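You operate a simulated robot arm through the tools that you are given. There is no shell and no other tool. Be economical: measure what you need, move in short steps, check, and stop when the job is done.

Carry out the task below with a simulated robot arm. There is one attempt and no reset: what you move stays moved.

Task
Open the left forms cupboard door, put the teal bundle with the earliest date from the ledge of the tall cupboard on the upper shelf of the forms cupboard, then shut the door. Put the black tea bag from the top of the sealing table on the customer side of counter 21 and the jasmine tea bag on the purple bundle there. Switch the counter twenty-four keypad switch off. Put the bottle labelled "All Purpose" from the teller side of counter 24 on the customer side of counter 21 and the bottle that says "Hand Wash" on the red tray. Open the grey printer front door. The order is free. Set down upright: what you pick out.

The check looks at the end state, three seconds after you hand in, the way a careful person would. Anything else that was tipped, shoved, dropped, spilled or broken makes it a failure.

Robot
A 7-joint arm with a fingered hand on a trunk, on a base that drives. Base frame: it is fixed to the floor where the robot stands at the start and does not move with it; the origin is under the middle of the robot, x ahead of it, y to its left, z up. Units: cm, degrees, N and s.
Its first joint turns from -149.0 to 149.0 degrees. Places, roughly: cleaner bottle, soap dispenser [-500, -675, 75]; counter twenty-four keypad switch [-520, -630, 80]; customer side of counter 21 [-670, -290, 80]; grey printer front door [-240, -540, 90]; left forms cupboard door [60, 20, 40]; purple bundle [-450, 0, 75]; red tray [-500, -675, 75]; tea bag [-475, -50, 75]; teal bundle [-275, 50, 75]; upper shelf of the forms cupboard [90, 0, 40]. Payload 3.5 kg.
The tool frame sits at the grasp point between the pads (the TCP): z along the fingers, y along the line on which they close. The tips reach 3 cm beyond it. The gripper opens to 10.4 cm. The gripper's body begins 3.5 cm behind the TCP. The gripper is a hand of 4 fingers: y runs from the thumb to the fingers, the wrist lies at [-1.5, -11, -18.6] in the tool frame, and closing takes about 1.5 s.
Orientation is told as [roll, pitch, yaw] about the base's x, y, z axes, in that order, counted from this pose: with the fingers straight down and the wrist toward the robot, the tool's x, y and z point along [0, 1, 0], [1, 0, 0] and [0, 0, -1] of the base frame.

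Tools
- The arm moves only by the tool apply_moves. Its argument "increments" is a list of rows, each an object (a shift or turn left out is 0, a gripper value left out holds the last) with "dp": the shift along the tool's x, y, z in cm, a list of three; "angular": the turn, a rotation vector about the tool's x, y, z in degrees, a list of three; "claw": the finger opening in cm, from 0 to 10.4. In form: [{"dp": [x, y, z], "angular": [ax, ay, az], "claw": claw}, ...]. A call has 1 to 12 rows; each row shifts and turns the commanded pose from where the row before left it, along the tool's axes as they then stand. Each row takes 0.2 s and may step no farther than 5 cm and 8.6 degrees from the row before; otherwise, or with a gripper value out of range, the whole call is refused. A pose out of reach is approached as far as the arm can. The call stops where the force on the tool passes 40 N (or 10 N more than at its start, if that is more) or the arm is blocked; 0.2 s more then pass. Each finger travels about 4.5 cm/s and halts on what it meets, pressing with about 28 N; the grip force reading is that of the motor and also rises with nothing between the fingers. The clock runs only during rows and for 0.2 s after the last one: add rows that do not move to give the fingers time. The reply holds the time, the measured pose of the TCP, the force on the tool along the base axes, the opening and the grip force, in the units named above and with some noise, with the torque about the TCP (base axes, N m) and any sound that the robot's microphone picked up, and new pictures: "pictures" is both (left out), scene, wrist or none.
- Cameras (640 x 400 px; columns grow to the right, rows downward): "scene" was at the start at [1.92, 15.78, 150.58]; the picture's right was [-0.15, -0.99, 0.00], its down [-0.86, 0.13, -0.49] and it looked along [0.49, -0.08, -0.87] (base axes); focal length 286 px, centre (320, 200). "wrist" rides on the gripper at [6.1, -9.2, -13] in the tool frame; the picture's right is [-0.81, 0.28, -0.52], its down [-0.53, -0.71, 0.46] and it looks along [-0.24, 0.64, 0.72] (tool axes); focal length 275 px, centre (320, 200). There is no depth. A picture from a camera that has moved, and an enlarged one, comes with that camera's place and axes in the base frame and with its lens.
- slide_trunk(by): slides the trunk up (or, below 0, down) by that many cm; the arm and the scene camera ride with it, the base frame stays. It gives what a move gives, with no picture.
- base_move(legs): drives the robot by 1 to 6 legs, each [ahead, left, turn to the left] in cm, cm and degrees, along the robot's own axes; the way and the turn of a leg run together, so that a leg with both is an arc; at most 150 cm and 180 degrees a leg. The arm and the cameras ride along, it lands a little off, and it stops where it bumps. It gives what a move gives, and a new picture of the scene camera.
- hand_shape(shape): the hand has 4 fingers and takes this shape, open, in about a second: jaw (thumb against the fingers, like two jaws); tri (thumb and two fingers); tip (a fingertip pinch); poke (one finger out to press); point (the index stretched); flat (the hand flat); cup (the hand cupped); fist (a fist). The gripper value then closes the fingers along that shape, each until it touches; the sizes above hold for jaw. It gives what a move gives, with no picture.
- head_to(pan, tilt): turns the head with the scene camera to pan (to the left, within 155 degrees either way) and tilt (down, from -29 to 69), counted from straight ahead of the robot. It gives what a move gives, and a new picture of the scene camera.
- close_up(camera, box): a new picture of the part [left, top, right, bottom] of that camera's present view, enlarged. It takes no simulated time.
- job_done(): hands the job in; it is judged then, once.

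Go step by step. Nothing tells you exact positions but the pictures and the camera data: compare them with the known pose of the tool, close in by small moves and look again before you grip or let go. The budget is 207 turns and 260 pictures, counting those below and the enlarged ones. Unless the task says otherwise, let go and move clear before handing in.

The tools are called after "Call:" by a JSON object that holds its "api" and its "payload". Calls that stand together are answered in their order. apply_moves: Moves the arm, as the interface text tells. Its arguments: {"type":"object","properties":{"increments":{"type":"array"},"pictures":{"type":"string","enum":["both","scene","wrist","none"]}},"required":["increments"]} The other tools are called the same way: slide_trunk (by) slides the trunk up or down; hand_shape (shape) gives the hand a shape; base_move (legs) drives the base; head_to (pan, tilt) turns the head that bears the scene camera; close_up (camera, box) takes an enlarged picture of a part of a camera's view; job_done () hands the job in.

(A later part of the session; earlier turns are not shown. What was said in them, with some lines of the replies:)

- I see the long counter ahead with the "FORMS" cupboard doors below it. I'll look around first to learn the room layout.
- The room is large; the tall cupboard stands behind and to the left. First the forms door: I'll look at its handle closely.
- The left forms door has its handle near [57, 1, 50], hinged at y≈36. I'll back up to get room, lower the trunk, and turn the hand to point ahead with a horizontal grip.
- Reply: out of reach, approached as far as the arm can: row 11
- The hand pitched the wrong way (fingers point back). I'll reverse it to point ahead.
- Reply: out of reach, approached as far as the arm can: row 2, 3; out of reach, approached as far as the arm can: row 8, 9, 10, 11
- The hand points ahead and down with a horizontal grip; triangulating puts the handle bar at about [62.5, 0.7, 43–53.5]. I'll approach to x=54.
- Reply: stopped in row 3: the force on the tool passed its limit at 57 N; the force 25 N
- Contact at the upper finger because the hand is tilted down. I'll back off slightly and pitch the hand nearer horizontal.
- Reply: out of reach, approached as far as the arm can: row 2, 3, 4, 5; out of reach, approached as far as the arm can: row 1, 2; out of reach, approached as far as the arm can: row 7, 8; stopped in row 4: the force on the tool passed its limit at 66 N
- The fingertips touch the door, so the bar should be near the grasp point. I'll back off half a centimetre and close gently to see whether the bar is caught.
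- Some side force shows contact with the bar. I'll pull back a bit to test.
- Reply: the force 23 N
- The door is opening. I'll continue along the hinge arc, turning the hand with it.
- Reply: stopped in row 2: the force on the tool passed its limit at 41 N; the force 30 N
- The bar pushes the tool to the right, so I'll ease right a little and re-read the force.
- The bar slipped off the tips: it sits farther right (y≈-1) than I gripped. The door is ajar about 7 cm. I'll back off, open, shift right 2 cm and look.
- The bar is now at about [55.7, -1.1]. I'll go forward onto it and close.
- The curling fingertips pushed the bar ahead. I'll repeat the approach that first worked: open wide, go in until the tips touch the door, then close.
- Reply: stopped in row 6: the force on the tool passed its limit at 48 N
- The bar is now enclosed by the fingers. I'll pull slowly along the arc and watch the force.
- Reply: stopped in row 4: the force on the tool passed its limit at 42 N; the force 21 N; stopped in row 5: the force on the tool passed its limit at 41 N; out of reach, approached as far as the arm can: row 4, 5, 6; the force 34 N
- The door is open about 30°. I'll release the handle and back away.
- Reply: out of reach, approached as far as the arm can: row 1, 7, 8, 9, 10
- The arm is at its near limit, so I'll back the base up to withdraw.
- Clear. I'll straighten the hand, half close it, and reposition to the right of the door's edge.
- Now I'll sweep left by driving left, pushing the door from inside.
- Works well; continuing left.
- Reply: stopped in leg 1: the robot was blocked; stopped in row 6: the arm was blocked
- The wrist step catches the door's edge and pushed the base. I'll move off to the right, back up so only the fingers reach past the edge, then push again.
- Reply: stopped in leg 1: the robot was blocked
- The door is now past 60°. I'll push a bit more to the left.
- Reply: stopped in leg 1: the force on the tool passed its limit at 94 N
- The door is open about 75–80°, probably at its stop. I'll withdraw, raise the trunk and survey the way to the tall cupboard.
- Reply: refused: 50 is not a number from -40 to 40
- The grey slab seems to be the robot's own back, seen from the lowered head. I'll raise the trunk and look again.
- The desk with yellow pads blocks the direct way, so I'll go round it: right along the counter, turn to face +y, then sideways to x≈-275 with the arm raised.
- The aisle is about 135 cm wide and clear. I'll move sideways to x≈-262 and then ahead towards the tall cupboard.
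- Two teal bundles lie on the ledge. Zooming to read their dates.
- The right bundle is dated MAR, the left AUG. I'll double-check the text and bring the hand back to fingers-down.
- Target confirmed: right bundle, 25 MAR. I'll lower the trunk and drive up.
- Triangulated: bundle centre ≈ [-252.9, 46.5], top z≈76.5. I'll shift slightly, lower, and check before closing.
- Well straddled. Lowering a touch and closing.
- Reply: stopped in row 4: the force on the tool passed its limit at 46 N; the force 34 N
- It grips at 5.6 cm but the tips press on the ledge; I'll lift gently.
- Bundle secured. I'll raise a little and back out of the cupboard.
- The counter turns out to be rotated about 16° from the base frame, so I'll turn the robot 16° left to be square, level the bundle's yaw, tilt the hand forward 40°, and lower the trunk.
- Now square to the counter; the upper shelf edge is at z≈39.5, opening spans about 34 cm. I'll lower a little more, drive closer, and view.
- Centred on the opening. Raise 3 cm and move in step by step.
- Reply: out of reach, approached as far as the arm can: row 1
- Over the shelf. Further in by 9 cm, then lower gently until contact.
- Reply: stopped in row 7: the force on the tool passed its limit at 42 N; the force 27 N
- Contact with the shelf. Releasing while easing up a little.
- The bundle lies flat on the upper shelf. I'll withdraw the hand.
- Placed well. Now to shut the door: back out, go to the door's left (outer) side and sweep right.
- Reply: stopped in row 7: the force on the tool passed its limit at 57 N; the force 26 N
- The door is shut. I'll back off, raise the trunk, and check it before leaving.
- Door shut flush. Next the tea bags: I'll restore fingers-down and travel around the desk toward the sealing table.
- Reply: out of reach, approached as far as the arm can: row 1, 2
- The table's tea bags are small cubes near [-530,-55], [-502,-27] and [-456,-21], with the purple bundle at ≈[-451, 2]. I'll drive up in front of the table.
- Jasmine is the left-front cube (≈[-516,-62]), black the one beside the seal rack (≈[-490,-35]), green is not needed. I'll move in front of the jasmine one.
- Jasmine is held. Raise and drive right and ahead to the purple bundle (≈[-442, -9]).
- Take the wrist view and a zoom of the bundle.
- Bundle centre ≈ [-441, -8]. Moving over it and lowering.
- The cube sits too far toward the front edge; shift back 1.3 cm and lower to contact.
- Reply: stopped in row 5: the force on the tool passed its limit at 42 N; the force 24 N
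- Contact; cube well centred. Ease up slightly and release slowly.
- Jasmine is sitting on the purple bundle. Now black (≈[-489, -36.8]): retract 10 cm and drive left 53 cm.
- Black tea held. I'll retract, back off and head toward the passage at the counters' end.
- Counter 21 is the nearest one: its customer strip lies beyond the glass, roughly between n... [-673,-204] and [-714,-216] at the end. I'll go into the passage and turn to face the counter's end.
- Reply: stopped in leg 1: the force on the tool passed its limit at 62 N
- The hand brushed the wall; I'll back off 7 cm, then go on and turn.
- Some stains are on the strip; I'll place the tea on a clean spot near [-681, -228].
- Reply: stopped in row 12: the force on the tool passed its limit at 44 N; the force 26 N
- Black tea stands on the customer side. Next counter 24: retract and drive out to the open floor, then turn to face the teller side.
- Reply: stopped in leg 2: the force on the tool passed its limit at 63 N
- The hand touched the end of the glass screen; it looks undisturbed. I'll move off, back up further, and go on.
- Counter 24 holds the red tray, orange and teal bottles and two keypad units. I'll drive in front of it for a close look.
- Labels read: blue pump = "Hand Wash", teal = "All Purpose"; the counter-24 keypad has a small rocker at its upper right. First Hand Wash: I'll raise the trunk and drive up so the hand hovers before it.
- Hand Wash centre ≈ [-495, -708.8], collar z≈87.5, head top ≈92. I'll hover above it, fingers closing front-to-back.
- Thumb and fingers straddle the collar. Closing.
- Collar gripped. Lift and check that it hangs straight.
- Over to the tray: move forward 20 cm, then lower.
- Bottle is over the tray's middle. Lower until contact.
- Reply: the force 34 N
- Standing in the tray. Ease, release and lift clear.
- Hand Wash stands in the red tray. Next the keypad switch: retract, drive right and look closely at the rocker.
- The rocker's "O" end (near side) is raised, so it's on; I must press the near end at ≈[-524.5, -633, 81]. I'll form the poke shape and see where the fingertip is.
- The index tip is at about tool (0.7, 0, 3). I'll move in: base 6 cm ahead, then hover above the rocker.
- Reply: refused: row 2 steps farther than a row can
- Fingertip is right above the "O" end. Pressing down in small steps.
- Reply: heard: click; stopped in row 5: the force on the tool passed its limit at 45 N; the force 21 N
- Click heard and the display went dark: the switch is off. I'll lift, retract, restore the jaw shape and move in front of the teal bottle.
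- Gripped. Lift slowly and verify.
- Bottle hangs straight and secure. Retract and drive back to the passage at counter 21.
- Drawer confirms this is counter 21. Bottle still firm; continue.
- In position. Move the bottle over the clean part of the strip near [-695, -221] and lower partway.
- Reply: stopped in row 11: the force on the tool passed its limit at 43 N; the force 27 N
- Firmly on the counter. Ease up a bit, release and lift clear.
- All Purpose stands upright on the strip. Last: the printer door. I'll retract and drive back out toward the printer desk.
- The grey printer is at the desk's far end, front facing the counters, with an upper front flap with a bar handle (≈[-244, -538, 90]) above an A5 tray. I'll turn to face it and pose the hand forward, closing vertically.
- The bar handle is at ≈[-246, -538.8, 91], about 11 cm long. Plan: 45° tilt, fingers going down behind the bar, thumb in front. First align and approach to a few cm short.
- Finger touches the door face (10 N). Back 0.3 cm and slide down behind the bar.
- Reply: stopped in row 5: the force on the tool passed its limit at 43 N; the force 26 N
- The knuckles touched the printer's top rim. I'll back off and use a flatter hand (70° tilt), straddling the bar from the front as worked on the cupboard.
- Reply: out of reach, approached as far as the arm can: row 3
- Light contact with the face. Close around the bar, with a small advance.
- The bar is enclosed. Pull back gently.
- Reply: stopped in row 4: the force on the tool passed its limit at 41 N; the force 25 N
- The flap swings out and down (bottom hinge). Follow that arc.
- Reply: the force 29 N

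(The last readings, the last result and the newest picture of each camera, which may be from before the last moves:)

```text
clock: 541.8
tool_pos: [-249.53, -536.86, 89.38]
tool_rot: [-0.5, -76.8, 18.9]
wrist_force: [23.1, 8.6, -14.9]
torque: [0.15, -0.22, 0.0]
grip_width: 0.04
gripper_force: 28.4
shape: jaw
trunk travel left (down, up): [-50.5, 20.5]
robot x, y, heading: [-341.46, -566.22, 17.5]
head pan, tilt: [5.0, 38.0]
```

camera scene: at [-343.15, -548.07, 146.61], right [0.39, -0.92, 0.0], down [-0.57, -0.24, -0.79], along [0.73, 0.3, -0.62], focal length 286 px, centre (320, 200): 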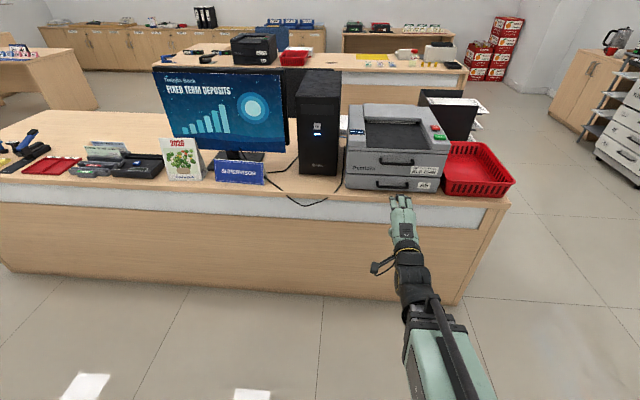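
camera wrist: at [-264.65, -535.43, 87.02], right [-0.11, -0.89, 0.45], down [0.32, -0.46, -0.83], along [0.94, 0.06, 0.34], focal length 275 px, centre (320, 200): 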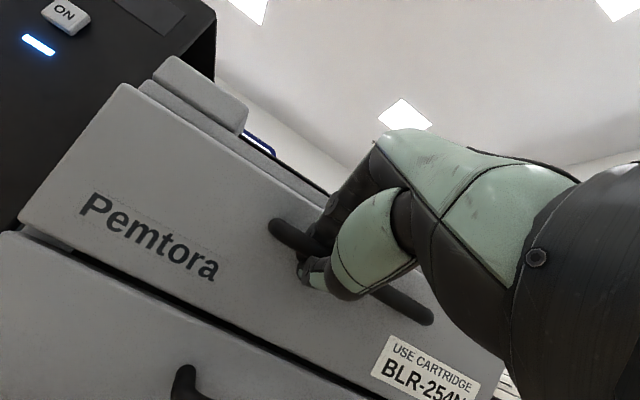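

Call:
{"api": "apply_moves", "payload": {"increments": [{"dp": [0, -0.6, 0.15], "angular": [-2, 0, 0]}, {"dp": [0, -0.6, 0.07], "angular": [-2, 0, 0]}, {"dp": [0, -0.55, 0.05], "angular": [-2, 0, 0]}, {"dp": [0, -0.55, 0.05], "angular": [-2, 0, 0]}], "pictures": "none"}}

Call:
{"api": "close_up", "payload": {"camera": "scene", "box": [330, 105, 450, 205]}}

```text
clock: 542.8
tool_pos: [-250.07, -537.04, 87.37]
tool_rot: [-1.6, -85.4, 19.9]
wrist_force: [-3.0, 0.9, 0.4]
torque: [0.06, -0.01, 0.04]
grip_width: 0.0
gripper_force: 28.0
shape: jaw
trunk travel left (down, up): [-50.5, 20.5]
robot x, y, heading: [-341.45, -566.29, 17.7]
head pan, tilt: [5.0, 38.0]
```

```text
4.00 times, centred on (390, 155) of scene
camera zoom: at [-343.21, -548.07, 146.61], right [0.38, -0.92, 0.0], down [-0.57, -0.24, -0.79], along [0.73, 0.3, -0.62], focal length 1144 px, centre (40, 380)
```

zoom: 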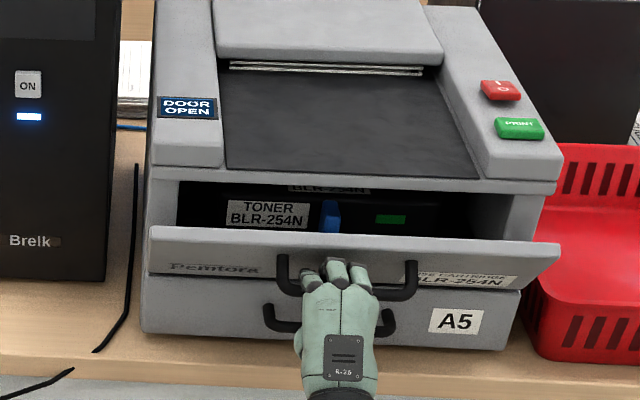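

"DOOR OPEN" shows and the flap is about half down. I'll release, then press its top edge further down from above with closed fingers.

Call:
{"api": "apply_moves", "payload": {"increments": [{"claw": 2}, {"claw": 3.5}, {}, {}, {"dp": [0, 0, -2]}, {"dp": [0, 0, -3]}, {"dp": [0, 0, -2]}, {"dp": [0, 4, 0], "claw": 0}, {"dp": [0, 5, 0]}, {"dp": [0, 2, 0]}], "pictures": "none"}}

Call:
{"api": "apply_moves", "payload": {"increments": [{"angular": [8, 0, 0]}, {"angular": [8, 0, 0]}, {"angular": [8, 0, 0]}, {"angular": [8, 0, 0]}, {"angular": [8, 0, 0]}, {}], "pictures": "wrist"}}

Call:
{"api": "close_up", "payload": {"camera": "scene", "box": [330, 105, 450, 205]}}

```text
clock: 545.0
tool_pos: [-255.67, -538.55, 98.8]
tool_rot: [-1.6, -85.2, 19.9]
wrist_force: [-0.2, -0.3, -0.5]
torque: [0.0, 0.03, -0.03]
grip_width: 0.0
gripper_force: 22.2
shape: jaw
trunk travel left (down, up): [-50.5, 20.5]
robot x, y, heading: [-341.55, -565.83, 17.5]
head pan, tilt: [5.0, 38.0]
```

```text
clock: 546.4
tool_pos: [-255.16, -539.76, 98.87]
tool_rot: [-0.3, -50.7, 15.9]
wrist_force: [-0.3, -1.1, -0.2]
torque: [0.03, -0.01, -0.02]
grip_width: 0.0
gripper_force: 27.9
shape: jaw
out of reach, approached as far as the arm can: row 5
trunk travel left (down, up): [-50.5, 20.5]
robot x, y, heading: [-341.57, -565.75, 17.6]
head pan, tilt: [5.0, 38.0]
camera wrist: at [-272.13, -538.12, 99.94], right [0.0, -0.84, 0.54], down [0.05, -0.54, -0.84], along [1.0, 0.03, 0.04], focal length 275 px, centre (320, 200)
```

wrist: 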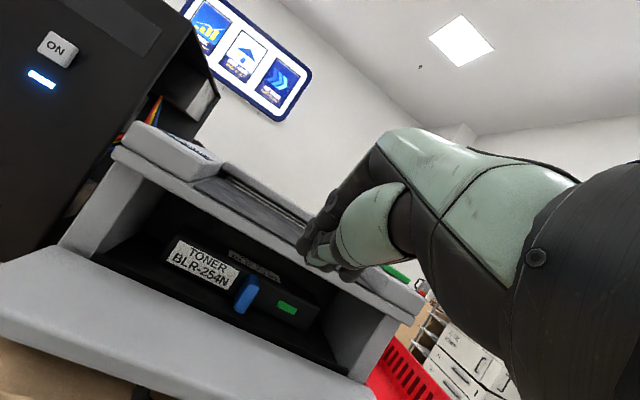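

```text
4.00 times, centred on (390, 155) of scene
camera zoom: at [-343.15, -548.08, 146.61], right [0.38, -0.92, 0.0], down [-0.57, -0.24, -0.79], along [0.73, 0.3, -0.62], focal length 1144 px, centre (40, 380)
```

zoom: 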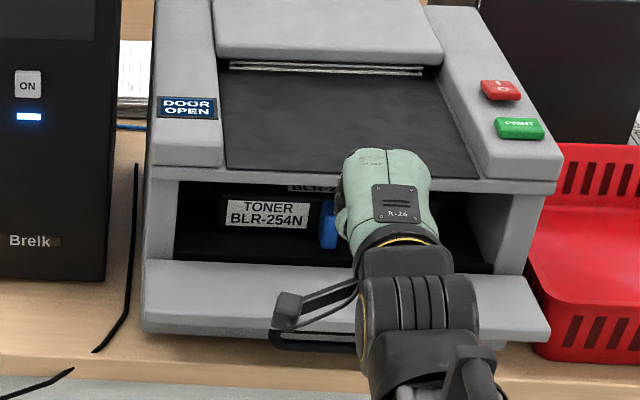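

The front door is fully down and "DOOR OPEN" is displayed. I'll drive clear and take a last look.

Call:
{"api": "base_move", "payload": {"legs": [[-40, 0, 0]]}}

Call:
{"api": "close_up", "payload": {"camera": "scene", "box": [280, 50, 480, 190]}}

```text
clock: 548.9
tool_pos: [-292.79, -552.19, 98.91]
tool_rot: [-0.3, -50.8, 15.6]
wrist_force: [-0.1, -0.3, -0.1]
torque: [-0.02, -0.04, -0.03]
grip_width: 0.0
gripper_force: 28.4
shape: jaw
trunk travel left (down, up): [-50.5, 20.5]
robot x, y, heading: [-378.98, -578.14, 17.5]
head pan, tilt: [5.0, 38.0]
camera scene: at [-380.74, -559.91, 146.61], right [0.38, -0.93, 0.0], down [-0.57, -0.23, -0.79], along [0.73, 0.3, -0.62], focal length 286 px, centre (320, 200)
```

scene: 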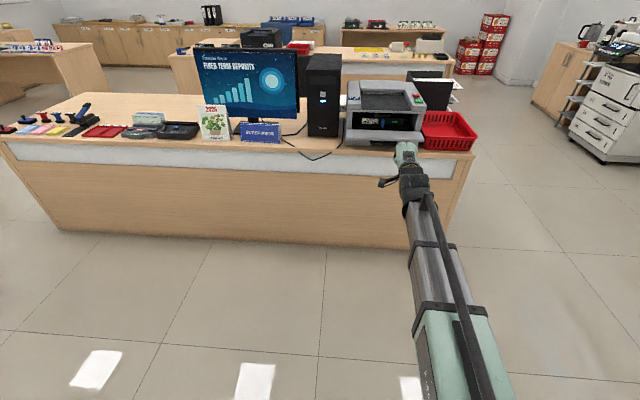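

```text
2.86 times, centred on (380, 120) of scene
camera zoom: at [-380.74, -559.91, 146.61], right [0.38, -0.93, 0.0], down [-0.57, -0.23, -0.79], along [0.73, 0.3, -0.62], focal length 817 px, centre (149, 429)
```

zoom: 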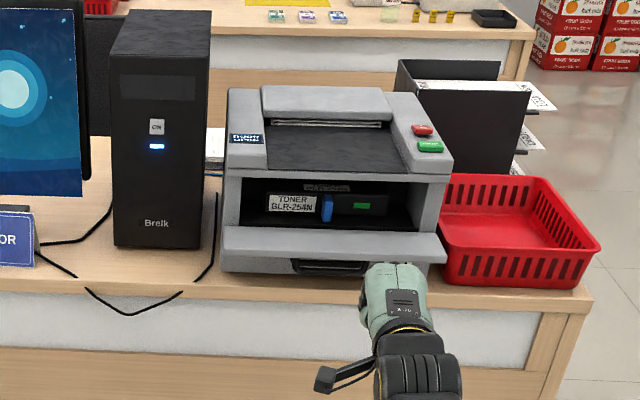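

The printer door is wide open, and every other item was seen in place when I set it down. The hand is clear, so I'm handing in.

Call:
{"api": "job_done", "payload": {}}

```text
The job is handed in.
```

I finished every part of the task and handed it in; no result has come back.

- **Forms cupboard:** I opened the left door, laid the 25 MAR teal bundle flat on the upper shelf, and shut the door flush.
- **Tea bags:** The black tea bag is upright on the customer side of counter 21. The jasmine one is on the purple bundle on the sealing table.
- **Keypad switch:** I pressed the counter 24 switch to off; it clicked and the display went dark.
- **Bottles:** "All Purpose" is upright on the customer side of counter 21, and "Hand Wash" is standing in the red tray.
- **Printer:** The grey printer's front door is fully open, and its display reads "DOOR OPEN".

While driving, the hand bumped a wall and the end of the counter 21 glass screen. While opening the printer, it also pressed on the printer's top rim. I saw nothing moved or damaged at any of these, but I did not go back to check the earlier items before handing in.
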